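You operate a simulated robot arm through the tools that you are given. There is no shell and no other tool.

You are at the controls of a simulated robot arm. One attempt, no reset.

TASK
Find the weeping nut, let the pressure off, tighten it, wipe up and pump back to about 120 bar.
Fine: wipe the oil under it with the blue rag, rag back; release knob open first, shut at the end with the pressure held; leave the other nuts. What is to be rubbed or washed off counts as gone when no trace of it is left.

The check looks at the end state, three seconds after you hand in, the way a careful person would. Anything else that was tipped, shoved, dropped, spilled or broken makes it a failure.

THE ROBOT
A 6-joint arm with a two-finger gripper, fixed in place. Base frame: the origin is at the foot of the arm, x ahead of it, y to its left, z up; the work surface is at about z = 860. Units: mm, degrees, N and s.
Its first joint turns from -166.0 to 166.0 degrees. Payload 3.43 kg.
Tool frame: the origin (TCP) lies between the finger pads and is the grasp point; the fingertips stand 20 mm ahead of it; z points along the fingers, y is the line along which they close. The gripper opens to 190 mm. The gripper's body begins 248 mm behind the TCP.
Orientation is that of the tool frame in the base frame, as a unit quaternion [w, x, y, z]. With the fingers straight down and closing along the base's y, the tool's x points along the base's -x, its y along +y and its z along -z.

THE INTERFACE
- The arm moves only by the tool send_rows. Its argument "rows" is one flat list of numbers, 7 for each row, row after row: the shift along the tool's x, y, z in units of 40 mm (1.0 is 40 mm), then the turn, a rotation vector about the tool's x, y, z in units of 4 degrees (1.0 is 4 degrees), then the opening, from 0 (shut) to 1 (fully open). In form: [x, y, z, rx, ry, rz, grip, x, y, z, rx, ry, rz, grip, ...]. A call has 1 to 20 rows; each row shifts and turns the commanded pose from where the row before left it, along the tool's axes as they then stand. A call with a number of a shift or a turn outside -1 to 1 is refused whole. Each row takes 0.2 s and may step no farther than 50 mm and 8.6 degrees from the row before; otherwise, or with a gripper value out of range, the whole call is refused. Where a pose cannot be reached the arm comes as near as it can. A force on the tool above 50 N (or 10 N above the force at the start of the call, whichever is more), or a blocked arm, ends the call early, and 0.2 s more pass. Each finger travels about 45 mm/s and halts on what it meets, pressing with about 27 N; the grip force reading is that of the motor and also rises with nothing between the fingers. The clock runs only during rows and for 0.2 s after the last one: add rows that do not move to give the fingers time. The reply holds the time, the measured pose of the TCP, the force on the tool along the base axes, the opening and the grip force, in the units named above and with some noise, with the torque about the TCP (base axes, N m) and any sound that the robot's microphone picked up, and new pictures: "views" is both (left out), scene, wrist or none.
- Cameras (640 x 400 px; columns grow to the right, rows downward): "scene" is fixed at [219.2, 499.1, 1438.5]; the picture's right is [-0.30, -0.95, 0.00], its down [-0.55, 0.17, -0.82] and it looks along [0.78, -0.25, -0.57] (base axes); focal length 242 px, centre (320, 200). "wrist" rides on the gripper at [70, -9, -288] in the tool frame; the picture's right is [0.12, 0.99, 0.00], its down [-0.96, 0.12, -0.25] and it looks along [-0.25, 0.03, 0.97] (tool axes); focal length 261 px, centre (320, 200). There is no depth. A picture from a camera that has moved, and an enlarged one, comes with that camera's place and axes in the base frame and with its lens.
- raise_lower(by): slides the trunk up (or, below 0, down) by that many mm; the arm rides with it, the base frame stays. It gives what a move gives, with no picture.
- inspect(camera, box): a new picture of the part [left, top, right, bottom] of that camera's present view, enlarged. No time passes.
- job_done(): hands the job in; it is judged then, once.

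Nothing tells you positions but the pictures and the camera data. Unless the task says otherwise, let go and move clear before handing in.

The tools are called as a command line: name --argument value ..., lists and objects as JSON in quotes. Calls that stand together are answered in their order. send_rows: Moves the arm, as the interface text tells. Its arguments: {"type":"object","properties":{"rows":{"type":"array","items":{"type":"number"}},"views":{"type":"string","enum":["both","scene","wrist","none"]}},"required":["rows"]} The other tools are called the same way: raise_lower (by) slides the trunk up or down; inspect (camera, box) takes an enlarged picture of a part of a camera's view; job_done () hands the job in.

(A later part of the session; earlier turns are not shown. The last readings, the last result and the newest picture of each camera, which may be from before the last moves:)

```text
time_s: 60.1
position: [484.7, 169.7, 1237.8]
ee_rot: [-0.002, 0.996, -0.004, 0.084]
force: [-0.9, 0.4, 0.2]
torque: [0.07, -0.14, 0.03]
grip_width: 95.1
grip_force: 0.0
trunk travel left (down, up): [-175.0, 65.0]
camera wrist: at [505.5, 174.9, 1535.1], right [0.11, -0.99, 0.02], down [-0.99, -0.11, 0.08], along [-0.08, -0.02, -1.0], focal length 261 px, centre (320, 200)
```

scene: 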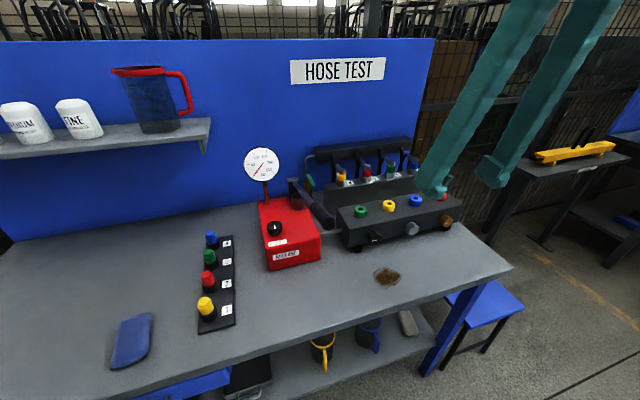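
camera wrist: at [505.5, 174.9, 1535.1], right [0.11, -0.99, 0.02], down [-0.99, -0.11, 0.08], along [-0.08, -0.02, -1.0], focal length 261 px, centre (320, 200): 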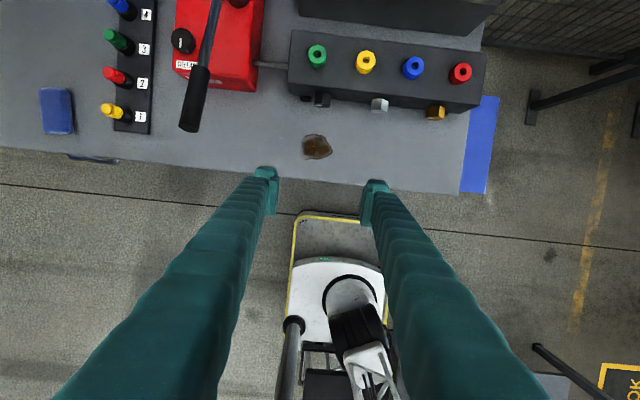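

The path to the left is clear at this height in front of the bench. Moving over toward the rag side.

send_rows --rows '[-0.112, -0.977, 0.119, 0, 0, 0, 0.5, -0.112, -0.977, 0.119, 0, 0, 0, 0.5, -0.112, -0.977, 0.119, 0, 0, 0, 0.5, -0.112, -0.977, 0.119, 0, 0, 0, 0.5, -0.112, -0.977, 0.119, 0, 0, 0, 0.5, -0.112, -0.977, 0.119, 0, 0, 0, 0.5, -0.112, -0.977, 0.119, 0, 0, 0, 0.5, -0.112, -0.977, 0.119, 0, 0, 0, 0.5, -0.112, -0.977, 0.119, 0, 0, 0, 0.5, -0.112, -0.977, 0.119, 0, 0, 0, 0.5, -0.112, -0.977, 0.119, 0, 0, 0, 0.5]'

```text
time_s: 62.5
position: [451.3, 601.4, 1179.0]
ee_rot: [-0.002, 0.996, -0.005, 0.085]
force: [-0.2, 0.1, 0.2]
torque: [0.13, -0.01, 0.01]
grip_width: 94.9
grip_force: 0.1
trunk travel left (down, up): [-175.0, 65.0]
camera wrist: at [470.9, 607.6, 1475.5], right [0.11, -0.99, 0.02], down [-0.99, -0.11, 0.08], along [-0.08, -0.02, -1.0], focal length 261 px, centre (320, 200)
```

scene: 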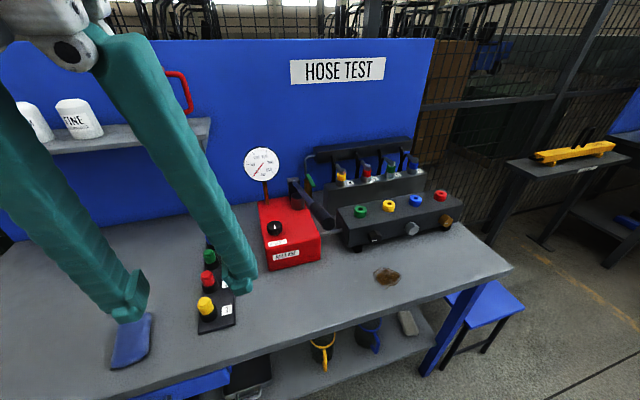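
wrist: 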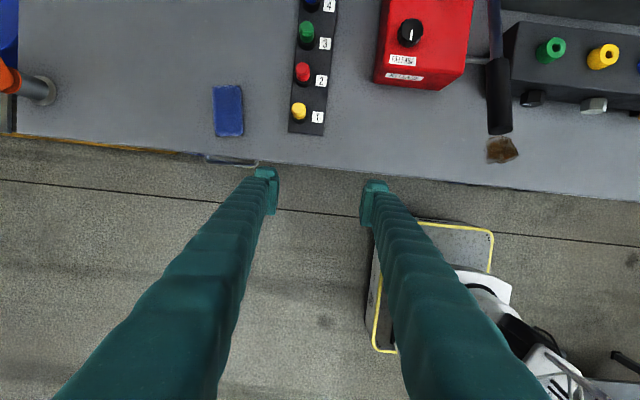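

The rag is confirmed near (602, 823), its long side turned about 9° from x. I'll raise the trunk a bit for reach, then yaw to match and come down above it.

raise_lower --by 50

send_rows --rows '[0, 0, 0, 0.132, 0, -0.779, 0.5, 0, 0, 0, 0.132, 0, -0.779, 0.5, 0, 0, 0, 0.132, 0, -0.779, 0.5, 0.314, -0.485, 0.734, 0, 0, 0, 0.5, 0.314, -0.485, 0.734, 0, 0, 0, 0.5, 0.314, -0.485, 0.734, 0, 0, 0, 0.5, 0.314, -0.485, 0.734, 0, 0, 0, 0.5, 0.314, -0.485, 0.734, 0, 0, 0, 0.5, 0.314, -0.485, 0.734, 0, 0, 0, 0.5, 0.314, -0.485, 0.734, 0, 0, 0, 0.5, 0.314, -0.485, 0.734, 0, 0, 0, 0.5, 0.314, -0.485, 0.734, 0, 0, 0, 0.5, 0, 0, 0, 0, 0, 0, 0.5]'

```text
time_s: 63.4
position: [450.4, 601.8, 1227.4]
ee_rot: [-0.001, 0.996, -0.005, 0.085]
force: [-0.3, 0.1, -0.1]
torque: [0.01, 0.0, 0.0]
grip_width: 95.0
grip_force: 0.2
trunk travel left (down, up): [-225.0, 15.0]
```

```text
time_s: 66.2
position: [577.9, 800.9, 987.8]
ee_rot: [-0.008, 0.993, 0.078, 0.085]
force: [-0.3, -0.3, 0.2]
torque: [-0.04, 0.01, 0.0]
grip_width: 95.1
grip_force: 0.0
trunk travel left (down, up): [-225.0, 15.0]
camera wrist: at [596.9, 810.5, 1284.5], right [0.27, -0.96, 0.02], down [-0.96, -0.27, 0.08], along [-0.07, -0.04, -1.0], focal length 261 px, centre (320, 200)
```

scene: 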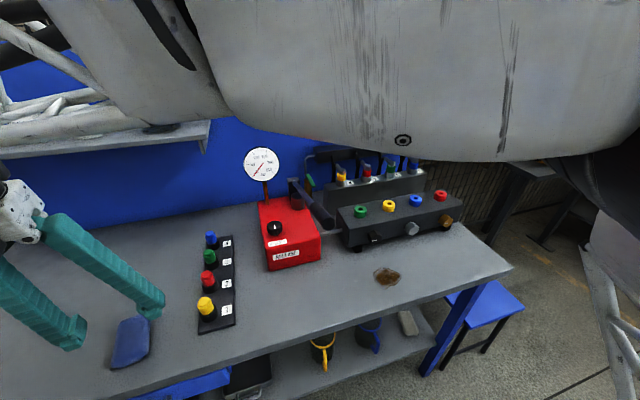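
wrist: 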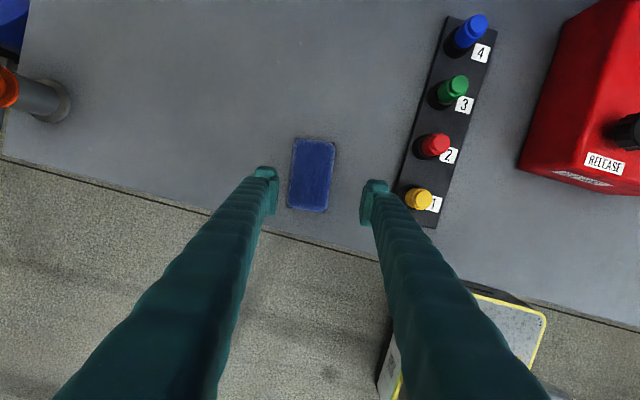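

Aligned with the rag's long side; it sits about 15 mm toward +y from the tool axis. I'll shift over and descend most of the way.

send_rows --rows '[-0.065, -0.388, 0, 0, 0, 0, 0.5, 0, 0, 0.5, 0, 0, 0, 0.5, 0, 0, 0.5, 0, 0, 0, 0.5, 0, 0, 0.5, 0, 0, 0, 0.5, 0, 0, 0.4, 0, 0, 0, 0.5, 0, 0, 0, 0, 0, 0, 0.5]'

inspect --camera "scene" --box '[60, 270, 180, 390]'

inspect --camera "wrist" --box '[240, 120, 400, 240]'

```text
time_s: 67.6
position: [586.1, 818.7, 911.2]
ee_rot: [-0.009, 0.993, 0.077, 0.084]
force: [-0.1, -0.2, -0.3]
torque: [0.02, -0.05, 0.01]
grip_width: 95.0
grip_force: 0.0
trunk travel left (down, up): [-225.0, 15.0]
camera wrist: at [605.5, 827.6, 1208.5], right [0.27, -0.96, 0.02], down [-0.96, -0.27, 0.08], along [-0.07, -0.04, -1.0], focal length 261 px, centre (320, 200)
```

scene: 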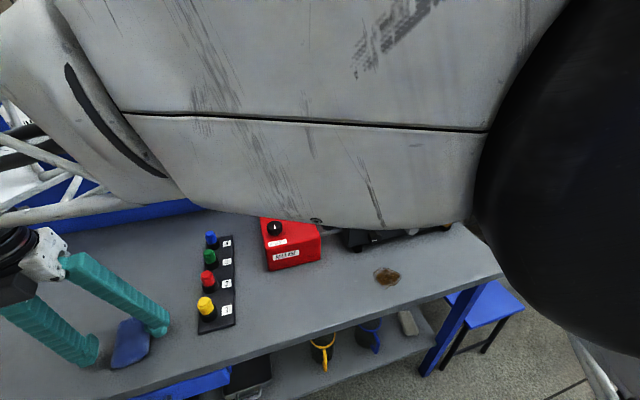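
wrist: 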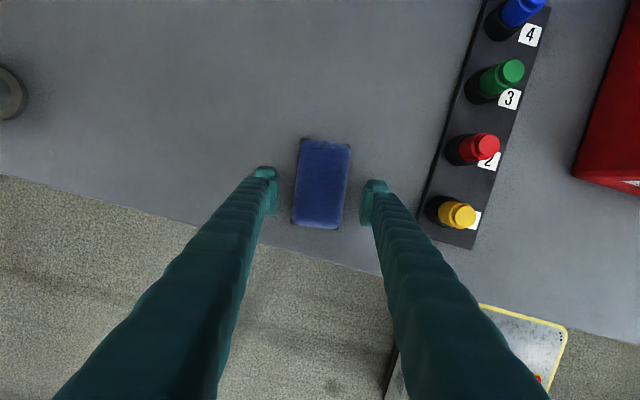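

```text
3.33 times, centred on (120, 330) of scene
camera zoom: at [219.2, 499.1, 1438.5], right [-0.3, -0.95, 0.0], down [-0.55, 0.17, -0.82], along [0.78, -0.25, -0.57], focal length 807 px, centre (987, -233)
```

zoom: 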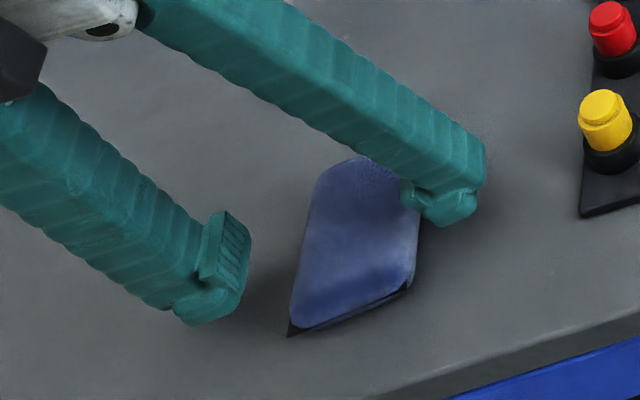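

```text
3.33 times, centred on (320, 180) of wrist
camera zoom: at [605.5, 827.6, 1208.5], right [0.27, -0.96, 0.02], down [-0.96, -0.27, 0.08], along [-0.07, -0.04, -1.0], focal length 869 px, centre (320, 267)
```

zoom: 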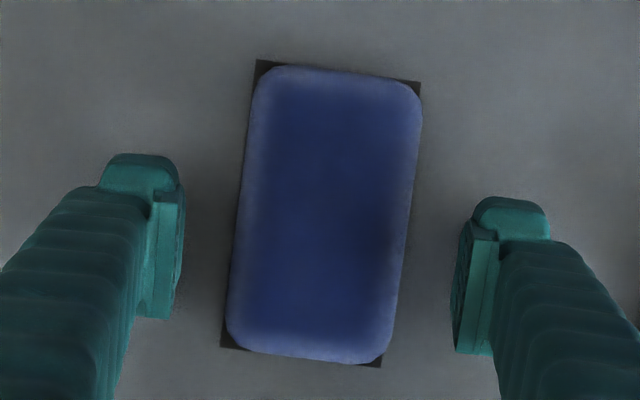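

The rag is well centred between the fingers on its outline. Down the last 25 mm in small steps.

send_rows --rows '[0.1, 0, 0.3, 0, 0, 0, 0.5, 0, 0, 0.2, 0, 0, 0, 0.5, 0, 0, 0.13, 0, 0, 0, 0.5, 0, 0, 0, 0, 0, 0, 0.5]' --views "none"

inspect --camera "scene" --box '[60, 270, 180, 390]'

inspect --camera "wrist" --box '[240, 120, 400, 240]'

```text
time_s: 68.6
position: [595.2, 817.2, 887.0]
ee_rot: [-0.009, 0.993, 0.077, 0.085]
force: [-1.1, 0.2, -0.3]
torque: [0.02, 0.03, -0.01]
grip_width: 95.3
grip_force: 0.1
trunk travel left (down, up): [-225.0, 15.0]
```

```text
3.33 times, centred on (120, 330) of scene
camera zoom: at [219.2, 499.1, 1438.5], right [-0.3, -0.95, 0.0], down [-0.55, 0.17, -0.82], along [0.78, -0.25, -0.57], focal length 807 px, centre (987, -233)
```

zoom: 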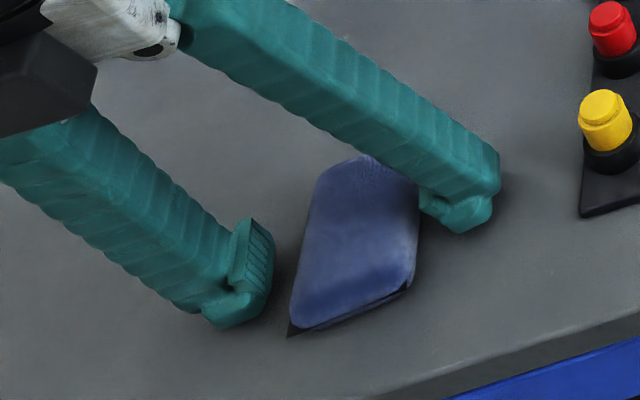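

```text
3.33 times, centred on (320, 180) of wrist
camera zoom: at [613.4, 827.7, 1184.2], right [0.27, -0.96, 0.02], down [-0.96, -0.27, 0.08], along [-0.07, -0.04, -1.0], focal length 869 px, centre (320, 267)
```

zoom: 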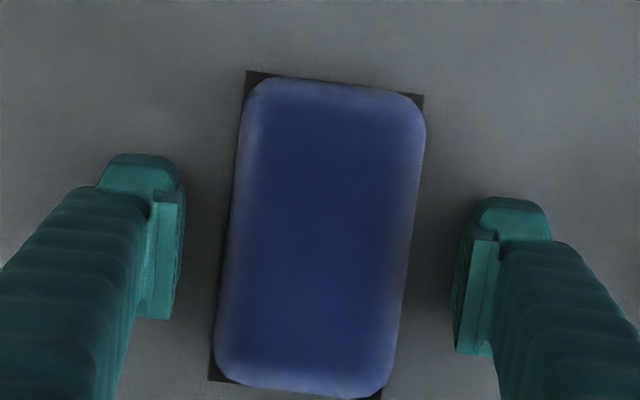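

Fingers straddle the rag near the bench with no contact yet. Lowering 1.5 mm and closing on it.

send_rows --rows '[0, 0, 0.038, 0, 0, 0, 0.5, 0, 0, 0, 0, 0, 0, 0.28, 0, 0, 0, 0, 0, 0, 0.28, 0, 0, 0, 0, 0, 0, 0.28, 0, 0, 0, 0, 0, 0, 0.28, 0, 0, 0, 0, 0, 0, 0.28]' --views "none"

inspect --camera "scene" --box '[60, 270, 180, 390]'

inspect --camera "wrist" --box '[240, 120, 400, 240]'

```text
time_s: 70.0
position: [593.7, 817.9, 886.7]
ee_rot: [-0.009, 0.993, 0.077, 0.085]
force: [-0.5, -0.5, 0.4]
torque: [0.03, -0.01, 0.0]
grip_width: 63.3
grip_force: 26.8
trunk travel left (down, up): [-225.0, 15.0]
```

```text
3.33 times, centred on (120, 330) of scene
camera zoom: at [219.2, 499.1, 1438.5], right [-0.3, -0.95, 0.0], down [-0.55, 0.17, -0.82], along [0.78, -0.25, -0.57], focal length 807 px, centre (987, -233)
```

zoom: 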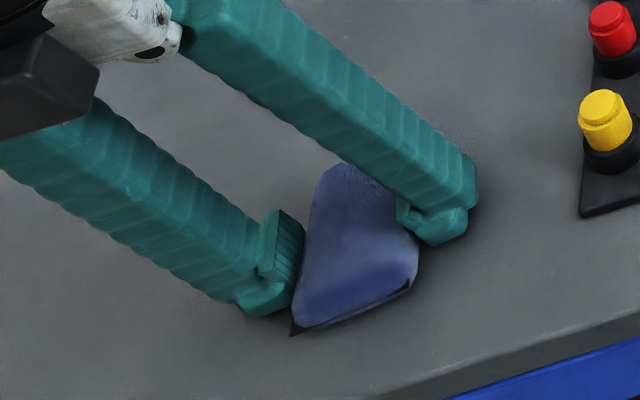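

```text
3.33 times, centred on (320, 180) of wrist
camera zoom: at [613.3, 827.6, 1183.0], right [0.27, -0.96, 0.02], down [-0.96, -0.27, 0.08], along [-0.07, -0.04, -1.0], focal length 869 px, centre (320, 267)
```

zoom: 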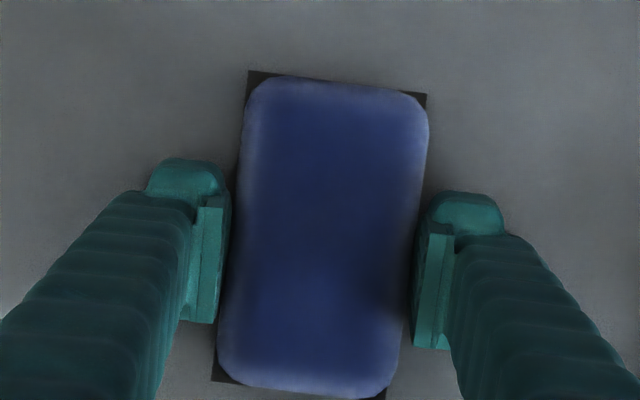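

The rag is held at 63 mm. I'll lift it a little and check that it comes along.

send_rows --rows '[0, 0, 0, 0, 0, 0, 0.2, 0, 0, 0, 0, 0, 0, 0.2, 0, 0, -0.3, 0, 0, 0, 0.2, 0, 0, -0.6, 0, 0, 0, 0.2, 0, 0, -0.6, 0, 0, 0, 0.2, 0, 0, 0, 0, 0, 0, 0.2]'

inspect --camera "scene" --box '[60, 270, 180, 390]'

```text
time_s: 71.4
position: [584.6, 815.6, 945.6]
ee_rot: [-0.008, 0.993, 0.077, 0.085]
force: [0.6, -0.2, -0.5]
torque: [-0.01, 0.0, 0.01]
grip_width: 63.7
grip_force: 27.0
trunk travel left (down, up): [-225.0, 15.0]
camera wrist: at [603.3, 825.4, 1242.1], right [0.27, -0.96, 0.02], down [-0.96, -0.27, 0.08], along [-0.07, -0.04, -1.0], focal length 261 px, centre (320, 200)
```

scene: 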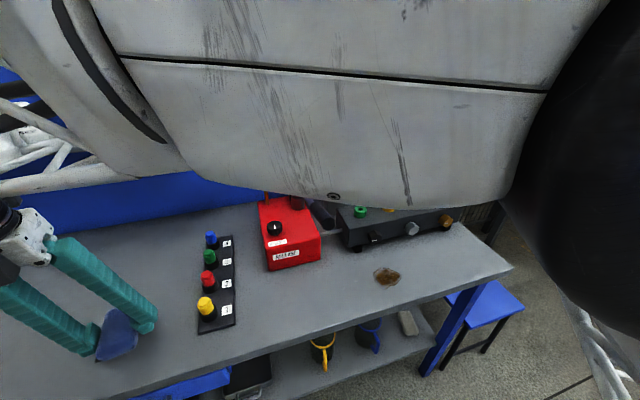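
wrist: 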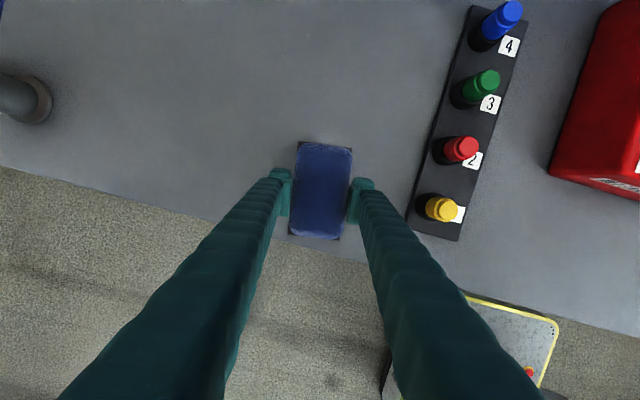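

```text
3.33 times, centred on (120, 330) of scene
camera zoom: at [219.2, 499.1, 1438.5], right [-0.3, -0.95, 0.0], down [-0.55, 0.17, -0.82], along [0.78, -0.25, -0.57], focal length 807 px, centre (987, -233)
```

zoom: 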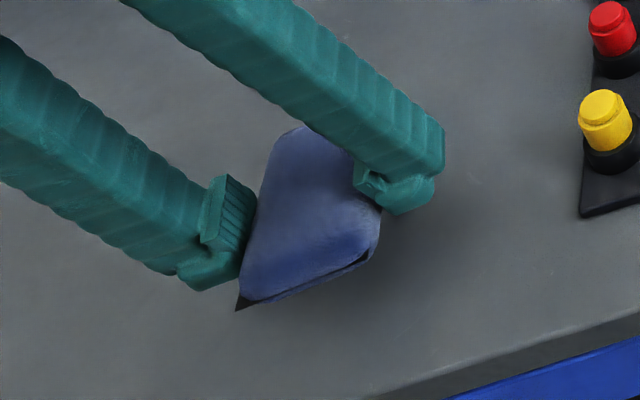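

The rag comes along cleanly. I'll carry it in front of the bench fittings, back toward x = 450 and then across to the stain.

send_rows --rows '[-0.78, -0.13, -0.39, 0, 0, 0, 0.2, -0.78, -0.13, -0.39, 0, 0, 0, 0.2, -0.78, -0.13, -0.39, 0, 0, 0, 0.2, -0.78, -0.13, -0.39, 0, 0, 0, 0.2, -0.142, 0.924, -0.027, 0, 0, 0, 0.2, -0.142, 0.924, -0.027, 0, 0, 0, 0.2, -0.142, 0.924, -0.027, 0, 0, 0, 0.2, -0.142, 0.924, -0.027, 0, 0, 0, 0.2, -0.142, 0.924, -0.027, 0, 0, 0, 0.2, -0.142, 0.924, -0.027, 0, 0, 0, 0.2, -0.142, 0.924, -0.027, 0, 0, 0, 0.2, -0.142, 0.924, -0.027, 0, 0, 0, 0.2, -0.142, 0.924, -0.027, 0, 0, 0, 0.2, -0.142, 0.924, -0.027, 0, 0, 0, 0.2]' --views "scene"

```text
time_s: 74.4
position: [448.8, 438.7, 986.9]
ee_rot: [-0.009, 0.993, 0.078, 0.085]
force: [-0.1, 1.0, -0.7]
torque: [-0.16, 0.01, 0.0]
grip_width: 63.7
grip_force: 27.1
trunk travel left (down, up): [-225.0, 15.0]
```

scene: 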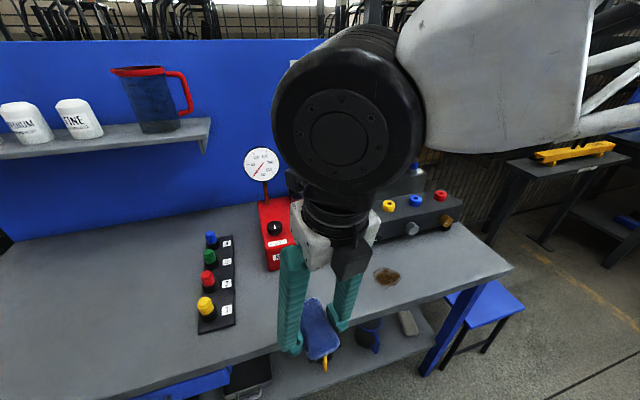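

Still holding the rag. Continuing across to in front of the stain.

send_rows --rows '[-0.141, 0.916, -0.027, 0, 0, 0, 0.2, -0.141, 0.916, -0.027, 0, 0, 0, 0.2, -0.141, 0.916, -0.027, 0, 0, 0, 0.2, -0.141, 0.916, -0.027, 0, 0, 0, 0.2, -0.141, 0.916, -0.027, 0, 0, 0, 0.2, -0.141, 0.916, -0.027, 0, 0, 0, 0.2, -0.141, 0.916, -0.027, 0, 0, 0, 0.2, 0, 0, 0, 0, 0, 0, 0.2]'

inspect --camera "wrist" --box '[220, 60, 420, 260]'

```text
time_s: 76.2
position: [451.0, 181.9, 987.3]
ee_rot: [-0.008, 0.993, 0.078, 0.086]
force: [-0.7, 0.2, -0.1]
torque: [-0.02, -0.01, -0.02]
grip_width: 63.5
grip_force: 26.6
trunk travel left (down, up): [-225.0, 15.0]
camera wrist: at [469.2, 191.0, 1283.3], right [0.27, -0.96, 0.02], down [-0.96, -0.27, 0.08], along [-0.07, -0.04, -1.0], focal length 261 px, centre (320, 200)
```

scene: 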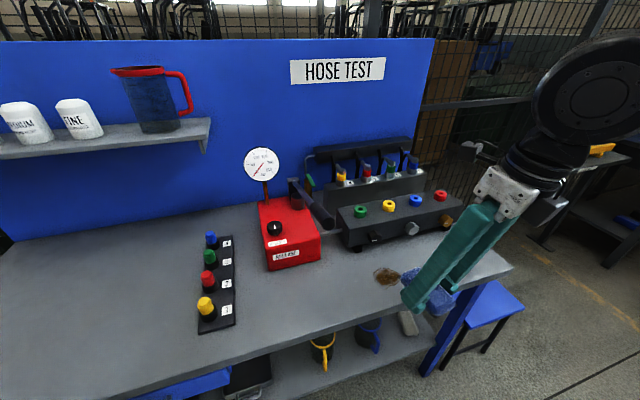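
wrist: 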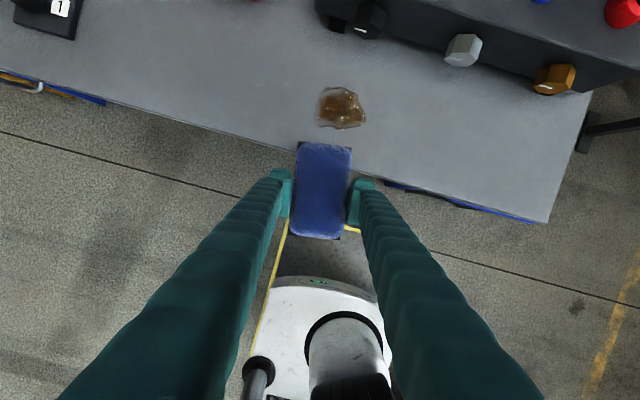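

```text
2.00 times, centred on (320, 160) of wrist
camera zoom: at [469.2, 191.0, 1283.3], right [0.27, -0.96, 0.02], down [-0.96, -0.27, 0.08], along [-0.07, -0.04, -1.0], focal length 521 px, centre (320, 280)
```

zoom: 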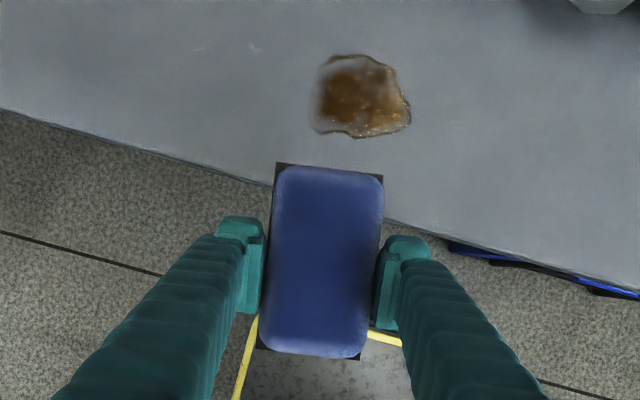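

The stain spans roughly x 556–618, y 142–220. I'll bring the rag above it and lower to just short of contact.

send_rows --rows '[0.742, 0.135, 0.49, 0, 0, 0, 0.2, 0.742, 0.135, 0.49, 0, 0, 0, 0.2, 0.742, 0.135, 0.49, 0, 0, 0, 0.2, 0.742, 0.135, 0.49, 0, 0, 0, 0.2, -0.05, 0, 0.295, 0, 0, 0, 0.2, -0.05, 0, 0.295, 0, 0, 0, 0.2, -0.05, 0, 0.295, 0, 0, 0, 0.2, 0, 0, 0, 0, 0, 0, 0.2]' --views "scene"

inspect --camera "scene" --box '[330, 220, 450, 310]'

inspect --camera "wrist" --box '[220, 80, 420, 280]'

```text
time_s: 78.0
position: [583.1, 180.4, 892.0]
ee_rot: [-0.008, 0.993, 0.077, 0.086]
force: [0.9, 0.3, -1.2]
torque: [0.03, -0.01, -0.01]
grip_width: 63.6
grip_force: 26.8
trunk travel left (down, up): [-225.0, 15.0]
```

scene: 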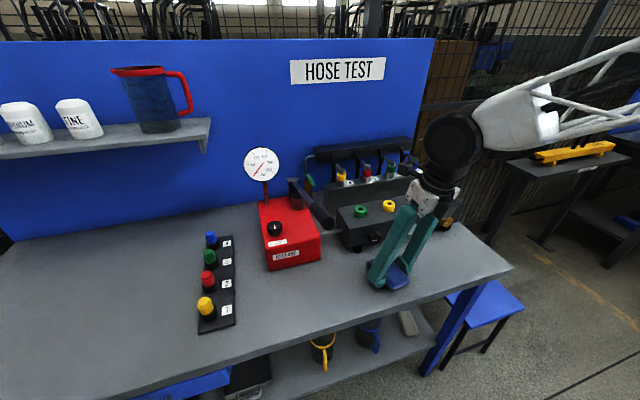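

```text
4.44 times, centred on (390, 265) of scene
camera zoom: at [219.2, 499.1, 1438.5], right [-0.3, -0.95, 0.0], down [-0.55, 0.17, -0.82], along [0.78, -0.25, -0.57], focal length 1076 px, centre (9, -89)
```

zoom: 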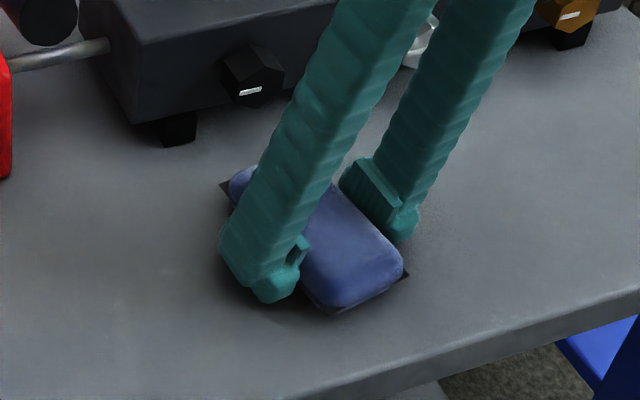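

```text
2.00 times, centred on (320, 180) of wrist
camera zoom: at [601.8, 190.0, 1188.9], right [0.27, -0.96, 0.02], down [-0.96, -0.27, 0.08], along [-0.07, -0.04, -1.0], focal length 521 px, centre (320, 240)
```

zoom: 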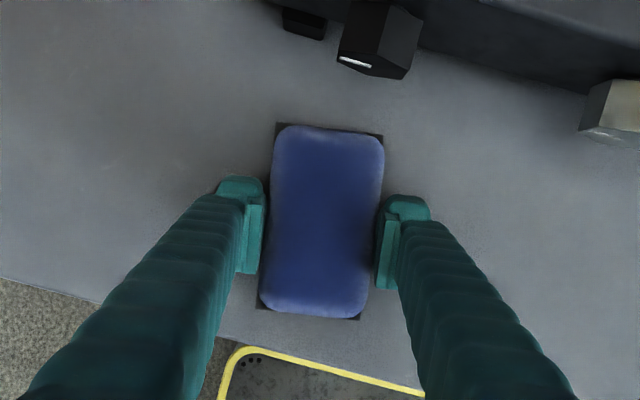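

The rag is over the stain, about 5 mm above contact. Lowering gently until the force shows contact.

send_rows --rows '[-0.0085, 0, 0.049, 0, 0, 0, 0.2, -0.0085, 0, 0.049, 0, 0, 0, 0.2, -0.0085, 0, 0.049, 0, 0, 0, 0.2, 0, 0, 0, 0, 0, 0, 0.2]' --views "none"

```text
time_s: 79.0
position: [581.7, 179.9, 886.7]
ee_rot: [-0.008, 0.993, 0.078, 0.085]
force: [1.0, 0.2, 0.0]
torque: [0.02, 0.0, -0.02]
grip_width: 63.7
grip_force: 27.0
trunk travel left (down, up): [-225.0, 15.0]
```

send_rows --rows '[-0.005, 0, 0.03, 0, 0, 0, 0.2, -0.005, 0, 0.03, 0, 0, 0, 0.2, 0, 0, 0, 0, 0, 0, 0.2]' --views "none"

```text
time_s: 79.8
position: [582.9, 179.7, 886.1]
ee_rot: [-0.009, 0.993, 0.077, 0.086]
force: [-1.3, -2.3, 27.5]
torque: [-0.11, 0.07, -0.03]
grip_width: 63.3
grip_force: 27.0
trunk travel left (down, up): [-225.0, 15.0]
```

Contact with about 27 N. I'll ease off slightly and rub side to side across the stain.

send_rows --rows '[0.002, 0, -0.012, 0, 0, 0, 0.2, 0, 0.25, 0, 0, 0, 0, 0.2, 0, 0.25, 0, 0, 0, 0, 0.2, 0, 0.25, 0, 0, 0, 0, 0.2, 0, 0.25, 0, 0, 0, 0, 0.2, 0, -0.25, 0, 0, 0, 0, 0.2, 0, -0.25, 0, 0, 0, 0, 0.2, 0, -0.25, 0, 0, 0, 0, 0.2, 0, -0.25, 0, 0, 0, 0, 0.2, 0, -0.25, 0, 0, 0, 0, 0.2, 0, -0.25, 0, 0, 0, 0, 0.2, 0, -0.25, 0, 0, 0, 0, 0.2, 0, -0.25, 0, 0, 0, 0, 0.2]' --views "none"

inspect --camera "wrist" --box '[220, 80, 420, 280]'

inspect --camera "scene" --box '[330, 220, 450, 310]'

```text
time_s: 82.6
position: [575.7, 221.5, 885.1]
ee_rot: [-0.009, 0.993, 0.078, 0.085]
force: [2.0, -7.0, 14.3]
torque: [-0.13, -0.06, -0.01]
grip_width: 63.7
grip_force: 26.9
trunk travel left (down, up): [-225.0, 15.0]
```

```text
2.00 times, centred on (320, 180) of wrist
camera zoom: at [594.6, 229.9, 1182.0], right [0.27, -0.96, 0.02], down [-0.96, -0.27, 0.08], along [-0.07, -0.04, -1.0], focal length 521 px, centre (320, 240)
```

zoom: 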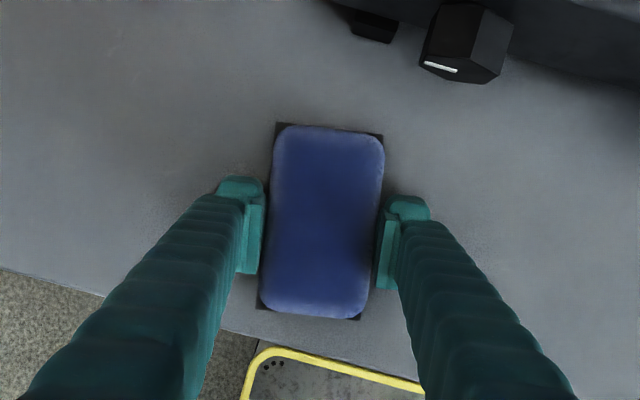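

```text
4.44 times, centred on (390, 265) of scene
camera zoom: at [219.2, 499.1, 1438.5], right [-0.3, -0.95, 0.0], down [-0.55, 0.17, -0.82], along [0.78, -0.25, -0.57], focal length 1076 px, centre (9, -89)
```

zoom: 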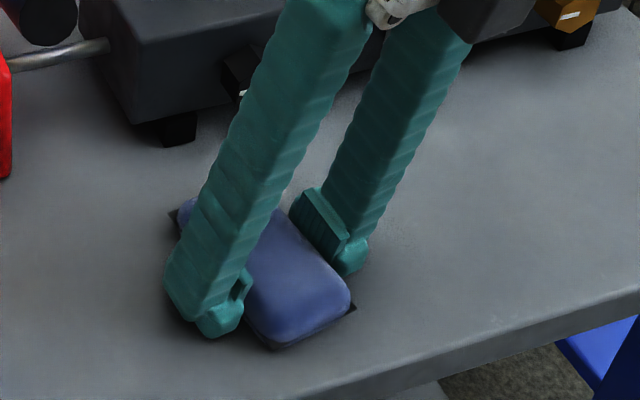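

The uncovered part already looks clean. I'll make several more overlapping passes, shifted forward and back, before lifting to check.

send_rows --rows '[0.292, 0.046, 0.05, 0, 0, 0, 0.2, 0, 0.3, 0, 0, 0, 0, 0.2, 0, 0.3, 0, 0, 0, 0, 0.2, 0, 0.3, 0, 0, 0, 0, 0.2, 0, 0.3, 0, 0, 0, 0, 0.2, 0, 0.3, 0, 0, 0, 0, 0.2, 0, 0.3, 0, 0, 0, 0, 0.2, 0, 0.3, 0, 0, 0, 0, 0.2, -0.292, -0.046, -0.05, 0, 0, 0, 0.2, -0.292, -0.046, -0.05, 0, 0, 0, 0.2, 0, -0.3, 0, 0, 0, 0, 0.2, 0, -0.3, 0, 0, 0, 0, 0.2, 0, -0.3, 0, 0, 0, 0, 0.2, 0, -0.3, 0, 0, 0, 0, 0.2, 0, -0.3, 0, 0, 0, 0, 0.2, 0, -0.3, 0, 0, 0, 0, 0.2, 0, -0.3, 0, 0, 0, 0, 0.2]' --views "none"

inspect --camera "wrist" --box '[220, 80, 420, 280]'

```text
time_s: 86.2
position: [563.2, 221.2, 886.0]
ee_rot: [-0.009, 0.993, 0.078, 0.085]
force: [1.6, -4.7, 11.3]
torque: [-0.14, 0.03, 0.08]
grip_width: 63.9
grip_force: 26.4
trunk travel left (down, up): [-225.0, 15.0]
```

```text
2.00 times, centred on (320, 180) of wrist
camera zoom: at [582.3, 231.0, 1181.6], right [0.27, -0.96, 0.02], down [-0.96, -0.27, 0.08], along [-0.07, -0.04, -1.0], focal length 521 px, centre (320, 240)
```

zoom: 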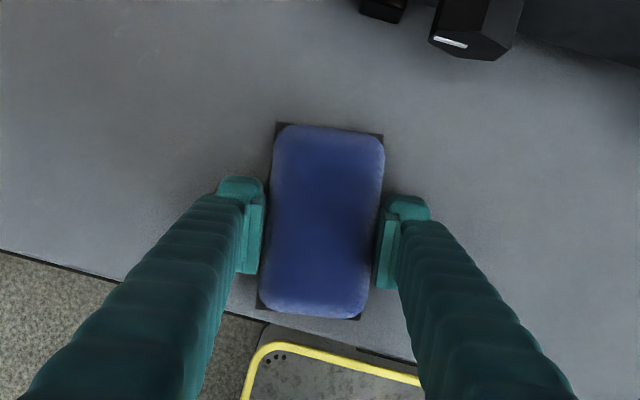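

One more pass back over the middle, then I'll lift and look.

send_rows --rows '[0.292, 0.046, 0.05, 0, 0, 0, 0.2, 0.292, 0.046, 0.05, 0, 0, 0, 0.2, 0, 0.3, 0, 0, 0, 0, 0.2, 0, 0.3, 0, 0, 0, 0, 0.2, 0, 0.3, 0, 0, 0, 0, 0.2, 0, 0.3, 0, 0, 0, 0, 0.2, 0, 0.3, 0, 0, 0, 0, 0.2, 0, 0.3, 0, 0, 0, 0, 0.2, 0, 0.3, 0, 0, 0, 0, 0.2, 0, -0.2, -0.3, 0, 0, 0, 0.2, 0, -0.2, -0.6, 0, 0, 0, 0.2, -0.6, 0, -0.6, 0, 0, 0, 0.2, -0.8, 0, -0.4, 0, 0, 0, 0.2, -0.8, 0, -0.2, 0, 0, 0, 0.2, -0.8, 0, 0, 0, 0, 0, 0.2, 0, 0, 0, 0, 0, 0, 0.2]'

inspect --camera "wrist" --box '[220, 40, 440, 200]'

inspect --camera "scene" --box '[340, 240, 440, 310]'

```text
time_s: 89.6
position: [465.4, 133.6, 946.8]
ee_rot: [-0.008, 0.993, 0.077, 0.085]
force: [0.3, -0.7, -1.3]
torque: [0.0, -0.04, -0.01]
grip_width: 63.7
grip_force: 26.7
trunk travel left (down, up): [-225.0, 15.0]
camera wrist: at [485.9, 143.6, 1243.8], right [0.27, -0.96, 0.02], down [-0.96, -0.27, 0.08], along [-0.07, -0.04, -1.0], focal length 261 px, centre (320, 200)
```

scene: 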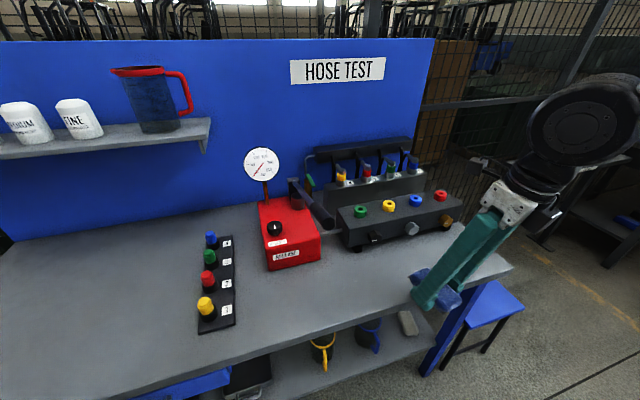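
wrist: 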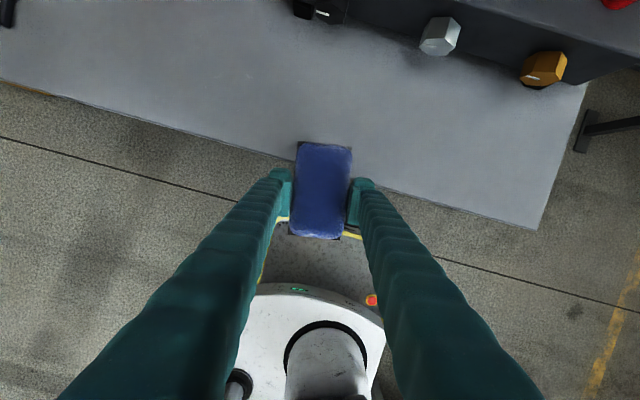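

```text
2.50 times, centred on (330, 120) of wrist
camera zoom: at [485.9, 143.6, 1243.8], right [0.27, -0.96, 0.02], down [-0.96, -0.27, 0.08], along [-0.07, -0.04, -1.0], focal length 652 px, centre (295, 400)
```

zoom: 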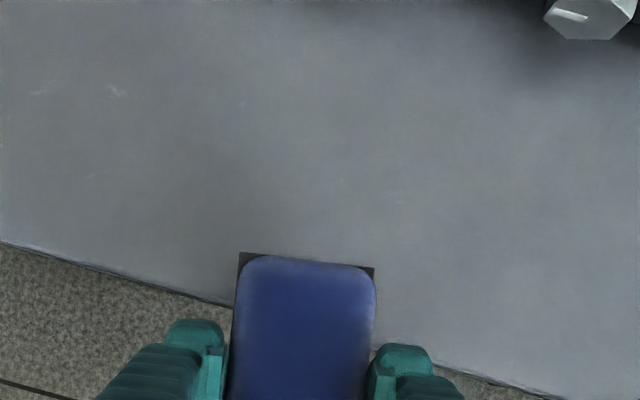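

```text
5.71 times, centred on (390, 275) of scene
camera zoom: at [219.2, 499.1, 1438.5], right [-0.3, -0.95, 0.0], down [-0.55, 0.17, -0.82], along [0.78, -0.25, -0.57], focal length 1384 px, centre (-80, -229)
```

zoom: 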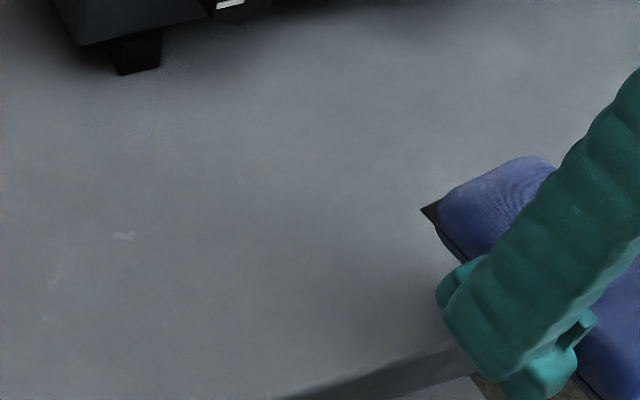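

The stain looks gone. I'll check the spot at high magnification for any faint trace, and the area under the nut.

inspect --camera "scene" --box '[365, 260, 410, 290]'

inspect --camera "scene" --box '[350, 225, 410, 265]'

inspect --camera "wrist" --box '[250, 20, 370, 95]'

```text
13.33 times, centred on (388, 275) of scene
camera zoom: at [219.2, 499.1, 1438.5], right [-0.3, -0.95, 0.0], down [-0.55, 0.17, -0.82], along [0.78, -0.25, -0.57], focal length 3229 px, centre (-580, -800)
```

zoom: 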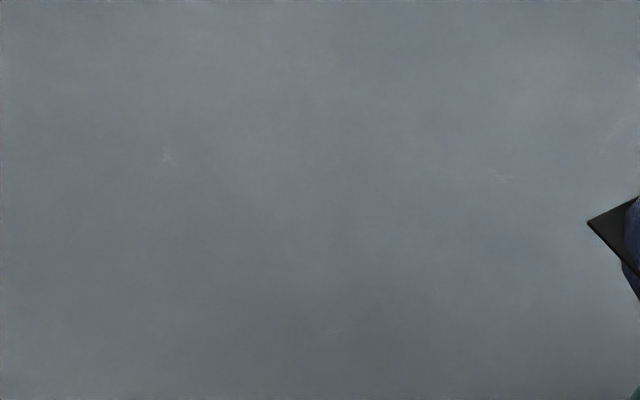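

```text
10.00 times, centred on (380, 245) of scene
camera zoom: at [219.2, 499.1, 1438.5], right [-0.3, -0.95, 0.0], down [-0.55, 0.17, -0.82], along [0.78, -0.25, -0.57], focal length 2422 px, centre (-280, -250)
```

zoom: 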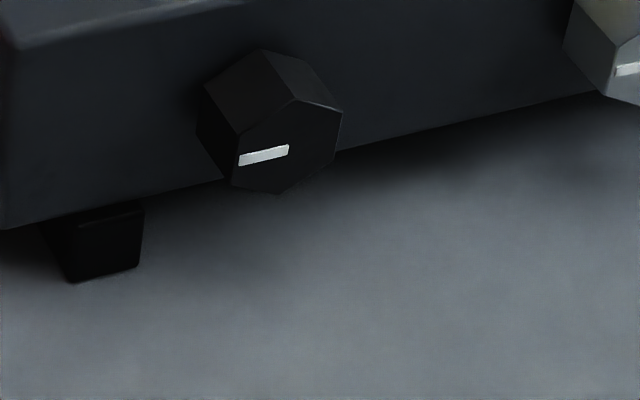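

```text
5.33 times, centred on (310, 58) of wrist
camera zoom: at [485.9, 143.6, 1243.8], right [0.27, -0.96, 0.02], down [-0.96, -0.27, 0.08], along [-0.07, -0.04, -1.0], focal length 1390 px, centre (373, 960)
```

zoom: 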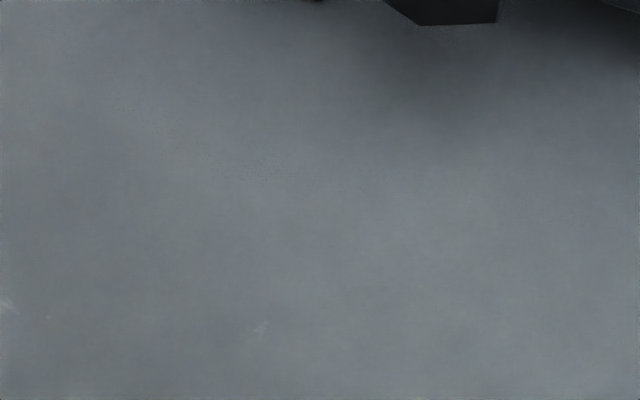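

The bench is clean there. Now I'll carry the rag back to its place along the same path.

send_rows --rows '[0, 0, -0.53, 0, 0, 0, 0.2, 0.133, -0.936, 0, 0, 0, 0, 0.2, 0.133, -0.936, 0, 0, 0, 0, 0.2, 0.133, -0.936, 0, 0, 0, 0, 0.2, 0.133, -0.936, 0, 0, 0, 0, 0.2, 0.133, -0.936, 0, 0, 0, 0, 0.2, 0.133, -0.936, 0, 0, 0, 0, 0.2, 0.133, -0.936, 0, 0, 0, 0, 0.2, 0.133, -0.936, 0, 0, 0, 0, 0.2, 0.133, -0.936, 0, 0, 0, 0, 0.2, 0.133, -0.936, 0, 0, 0, 0, 0.2, 0.133, -0.936, 0, 0, 0, 0, 0.2, 0.133, -0.936, 0, 0, 0, 0, 0.2, 0.133, -0.936, 0, 0, 0, 0, 0.2, 0.133, -0.936, 0, 0, 0, 0, 0.2, 0.133, -0.936, 0, 0, 0, 0, 0.2, 0.133, -0.936, 0, 0, 0, 0, 0.2, 0.133, -0.936, 0, 0, 0, 0, 0.2, 0.133, -0.936, 0, 0, 0, 0, 0.2]' --views "scene"

```text
time_s: 93.6
position: [452.6, 811.2, 987.5]
ee_rot: [-0.009, 0.993, 0.077, 0.085]
force: [-0.6, 0.0, 0.6]
torque: [0.13, 0.01, 0.03]
grip_width: 63.5
grip_force: 27.6
trunk travel left (down, up): [-225.0, 15.0]
```

scene: 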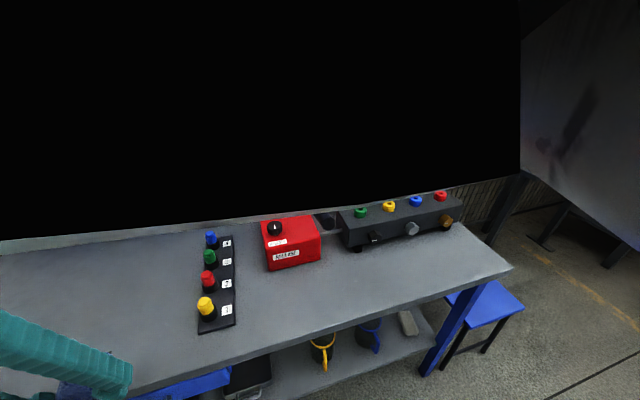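

Near the rag's place again. Moving above the original spot, then down to a couple of mm from the bench.

send_rows --rows '[0.64, 0.077, 0.424, 0, 0, 0, 0.2, 0.64, 0.077, 0.424, 0, 0, 0, 0.2, 0.64, 0.077, 0.424, 0, 0, 0, 0.2, 0.64, 0.077, 0.424, 0, 0, 0, 0.2, 0.64, 0.077, 0.424, 0, 0, 0, 0.2, 0, 0, 0, 0, 0, 0, 0.2]' --views "none"

```text
time_s: 95.0
position: [591.9, 818.9, 924.8]
ee_rot: [-0.008, 0.993, 0.078, 0.085]
force: [0.4, 0.5, -0.7]
torque: [0.01, 0.02, -0.02]
grip_width: 63.5
grip_force: 27.1
trunk travel left (down, up): [-225.0, 15.0]
```

Within a couple of mm of the original spot. Lowering onto the bench.

send_rows --rows '[-0.036, 0.012, 0.289, 0, 0, 0, 0.2, -0.036, 0.012, 0.289, 0, 0, 0, 0.2, -0.036, 0.012, 0.289, 0, 0, 0, 0.2, -0.005, 0, 0.03, 0, 0, 0, 0.2, -0.005, 0, 0.03, 0, 0, 0, 0.2, 0, 0, 0, 0, 0, 0, 0.2]' --views "none"

inspect --camera "wrist" --box '[240, 120, 400, 240]'

```text
time_s: 96.4
position: [594.7, 817.8, 887.5]
ee_rot: [-0.009, 0.993, 0.078, 0.086]
force: [1.3, 0.4, -0.8]
torque: [-0.01, -0.02, 0.01]
grip_width: 63.4
grip_force: 27.3
trunk travel left (down, up): [-225.0, 15.0]
```

```text
3.33 times, centred on (320, 180) of wrist
camera zoom: at [613.8, 827.4, 1183.5], right [0.27, -0.96, 0.02], down [-0.96, -0.27, 0.08], along [-0.07, -0.04, -1.0], focal length 869 px, centre (320, 267)
```

zoom: 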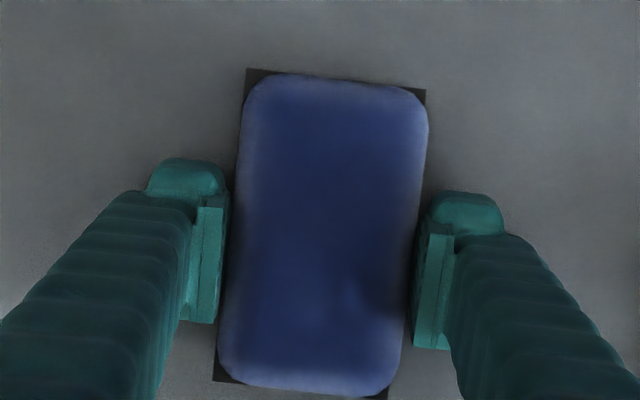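

Rag is back in the same image position as before. Lowering another mm or so to touch, then releasing.

send_rows --rows '[-0.004, 0, 0.025, 0, 0, 0, 0.2, -0.002, 0, 0.012, 0, 0, 0, 0.2, 0, 0, 0, 0, 0, 0, 0.2]' --views "none"

```text
time_s: 97.2
position: [595.1, 817.6, 885.4]
ee_rot: [-0.008, 0.993, 0.077, 0.085]
force: [0.2, -0.1, -0.4]
torque: [0.0, 0.02, 0.02]
grip_width: 63.5
grip_force: 26.9
trunk travel left (down, up): [-225.0, 15.0]
```

send_rows --rows '[-0.004, 0, 0.022, 0, 0, 0, 0.2, 0, 0, 0, 0, 0, 0, 0.2]' --views "none"

```text
time_s: 97.8
position: [595.2, 817.0, 885.4]
ee_rot: [-0.009, 0.993, 0.078, 0.085]
force: [0.3, -0.2, 2.7]
torque: [-0.1, -0.03, 0.02]
grip_width: 63.2
grip_force: 27.1
trunk travel left (down, up): [-225.0, 15.0]
```

Light contact now. Opening the fingers and rising straight off the rag.

send_rows --rows '[0, 0, 0, 0, 0, 0, 0.5, 0, 0, 0, 0, 0, 0, 0.5, 0, 0, 0, 0, 0, 0, 0.5, 0, 0, -0.3, 0, 0, 0, 0.5, 0, 0, -0.6, 0, 0, 0, 0.5, 0, 0, -0.8, 0, 0, 0, 0.5, 0, 0, -0.8, 0, 0, 0, 0.5, 0, 0, 0, 0, 0, 0, 0.5]'

inspect --camera "scene" --box '[90, 300, 180, 380]'

```text
time_s: 99.6
position: [577.7, 815.6, 984.4]
ee_rot: [-0.009, 0.993, 0.078, 0.085]
force: [-0.2, -0.7, -0.5]
torque: [0.02, 0.02, 0.03]
grip_width: 95.1
grip_force: 0.1
trunk travel left (down, up): [-225.0, 15.0]
camera wrist: at [597.2, 825.9, 1280.1], right [0.27, -0.96, 0.02], down [-0.96, -0.27, 0.08], along [-0.07, -0.04, -1.0], focal length 261 px, centre (320, 200)
```

scene: 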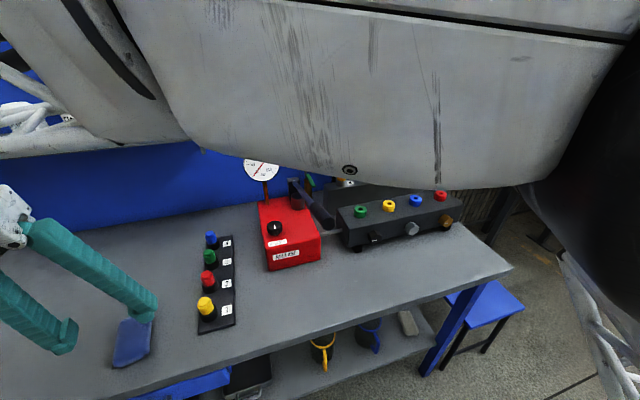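
wrist: 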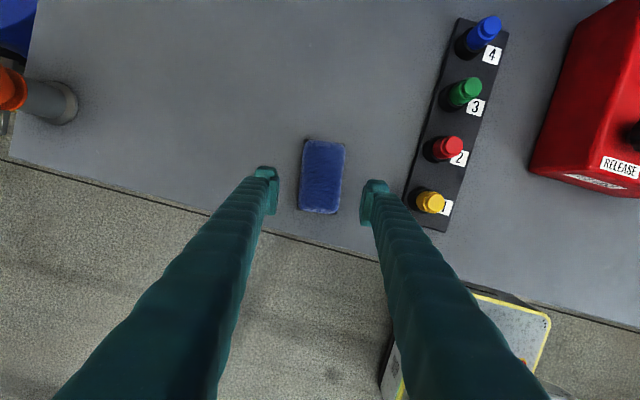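

```text
5.00 times, centred on (135, 340) of scene
camera zoom: at [219.2, 499.1, 1438.5], right [-0.3, -0.95, 0.0], down [-0.55, 0.17, -0.82], along [0.78, -0.25, -0.57], focal length 1211 px, centre (1245, -500)
```

zoom: 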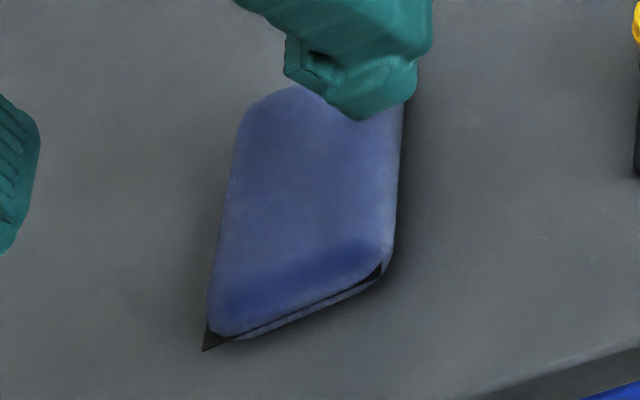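

The rag lies within about 3 mm of where it was. Next is shutting the release knob: I'll set the tool upright and move above the knob at (751, 467).

send_rows --rows '[0, 0, -0.8, 0, -0.82, 0, 0.45, 0, 0, -0.8, 0, -0.82, 0, 0.45, 0, 0, -0.8, 0, -0.82, 0, 0.45, 0.332, 0.926, -0.05, 0, 0, 0, 0.4, 0.332, 0.926, -0.05, 0, 0, 0, 0.4, 0.332, 0.926, -0.05, 0, 0, 0, 0.4, 0.332, 0.926, -0.05, 0, 0, 0, 0.4, 0.332, 0.926, -0.05, 0, 0, 0, 0.4, 0.332, 0.926, -0.05, 0, 0, 0, 0.4, 0.332, 0.926, -0.05, 0, 0, 0, 0.4, 0.332, 0.926, -0.05, 0, 0, 0, 0.4, 0.332, 0.926, -0.05, 0, 0, 0, 0.4, 0.332, 0.926, -0.05, 0, 0, 0, 0.4, 0, 0, 0, 0, 0, 0, 0.4]'

```text
time_s: 102.6
position: [756.7, 467.9, 1096.8]
ee_rot: [-0.002, 0.997, 0.078, -0.001]
force: [0.4, 0.5, -0.1]
torque: [0.01, 0.03, 0.0]
grip_width: 75.9
grip_force: 0.1
trunk travel left (down, up): [-225.0, 15.0]
camera wrist: at [825.4, 486.2, 1386.1], right [0.27, -0.96, 0.0], down [-0.93, -0.27, 0.25], along [-0.24, -0.06, -0.97], focal length 261 px, centre (320, 200)
```

scene: 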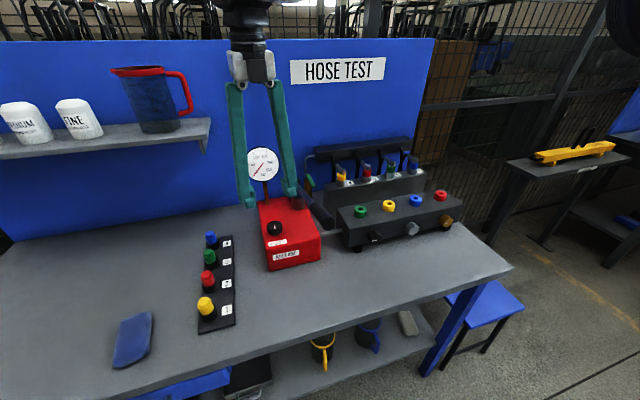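
wrist: 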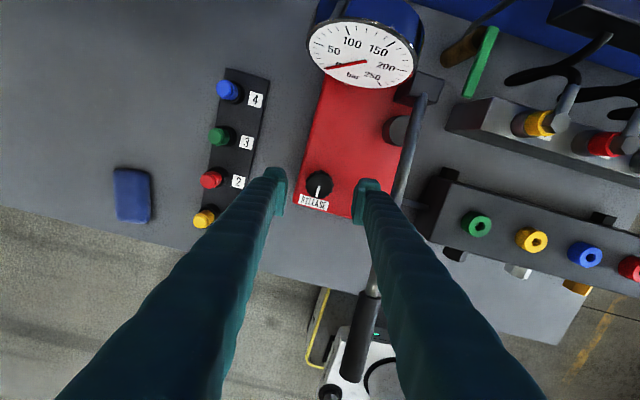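

The knob is right below at (752, 468), with the handle clear of the right finger. Coming down over the knob.

send_rows --rows '[-0.128, -0.02, 0, 0, 0, 0, 0.4, 0, 0, 0.6, 0, 0, 0, 0.4, 0, 0, 0.6, 0, 0, 0, 0.4, 0, 0, 0.6, 0, 0, 0, 0.4, 0, 0, 0.6, 0, 0, 0, 0.4, 0, 0, 0, 0, 0, 0, 0.4]' --views "none"

inspect --camera "wrist" --box '[240, 130, 400, 250]'

inspect --camera "scene" --box '[230, 170, 330, 270]'

```text
time_s: 104.0
position: [752.3, 467.2, 1001.4]
ee_rot: [-0.002, 0.997, 0.079, -0.001]
force: [0.6, -0.5, -0.6]
torque: [-0.03, 0.02, 0.0]
grip_width: 75.9
grip_force: 0.0
trunk travel left (down, up): [-225.0, 15.0]
```

```text
3.33 times, centred on (320, 190) of wrist
camera zoom: at [820.9, 485.7, 1290.0], right [0.27, -0.96, 0.0], down [-0.93, -0.27, 0.25], along [-0.24, -0.06, -0.97], focal length 869 px, centre (320, 233)
```

zoom: 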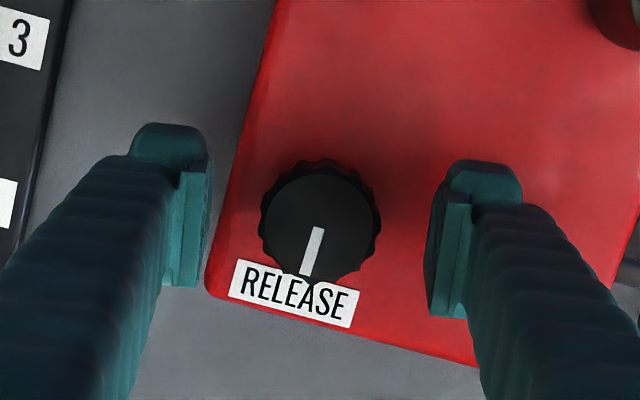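

```text
4.00 times, centred on (280, 220) of scene
camera zoom: at [219.2, 499.1, 1438.5], right [-0.3, -0.95, 0.0], down [-0.55, 0.17, -0.82], along [0.78, -0.25, -0.57], focal length 969 px, centre (480, 120)
```

zoom: 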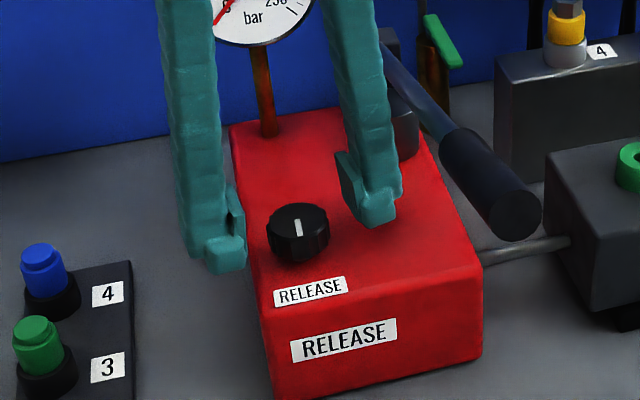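

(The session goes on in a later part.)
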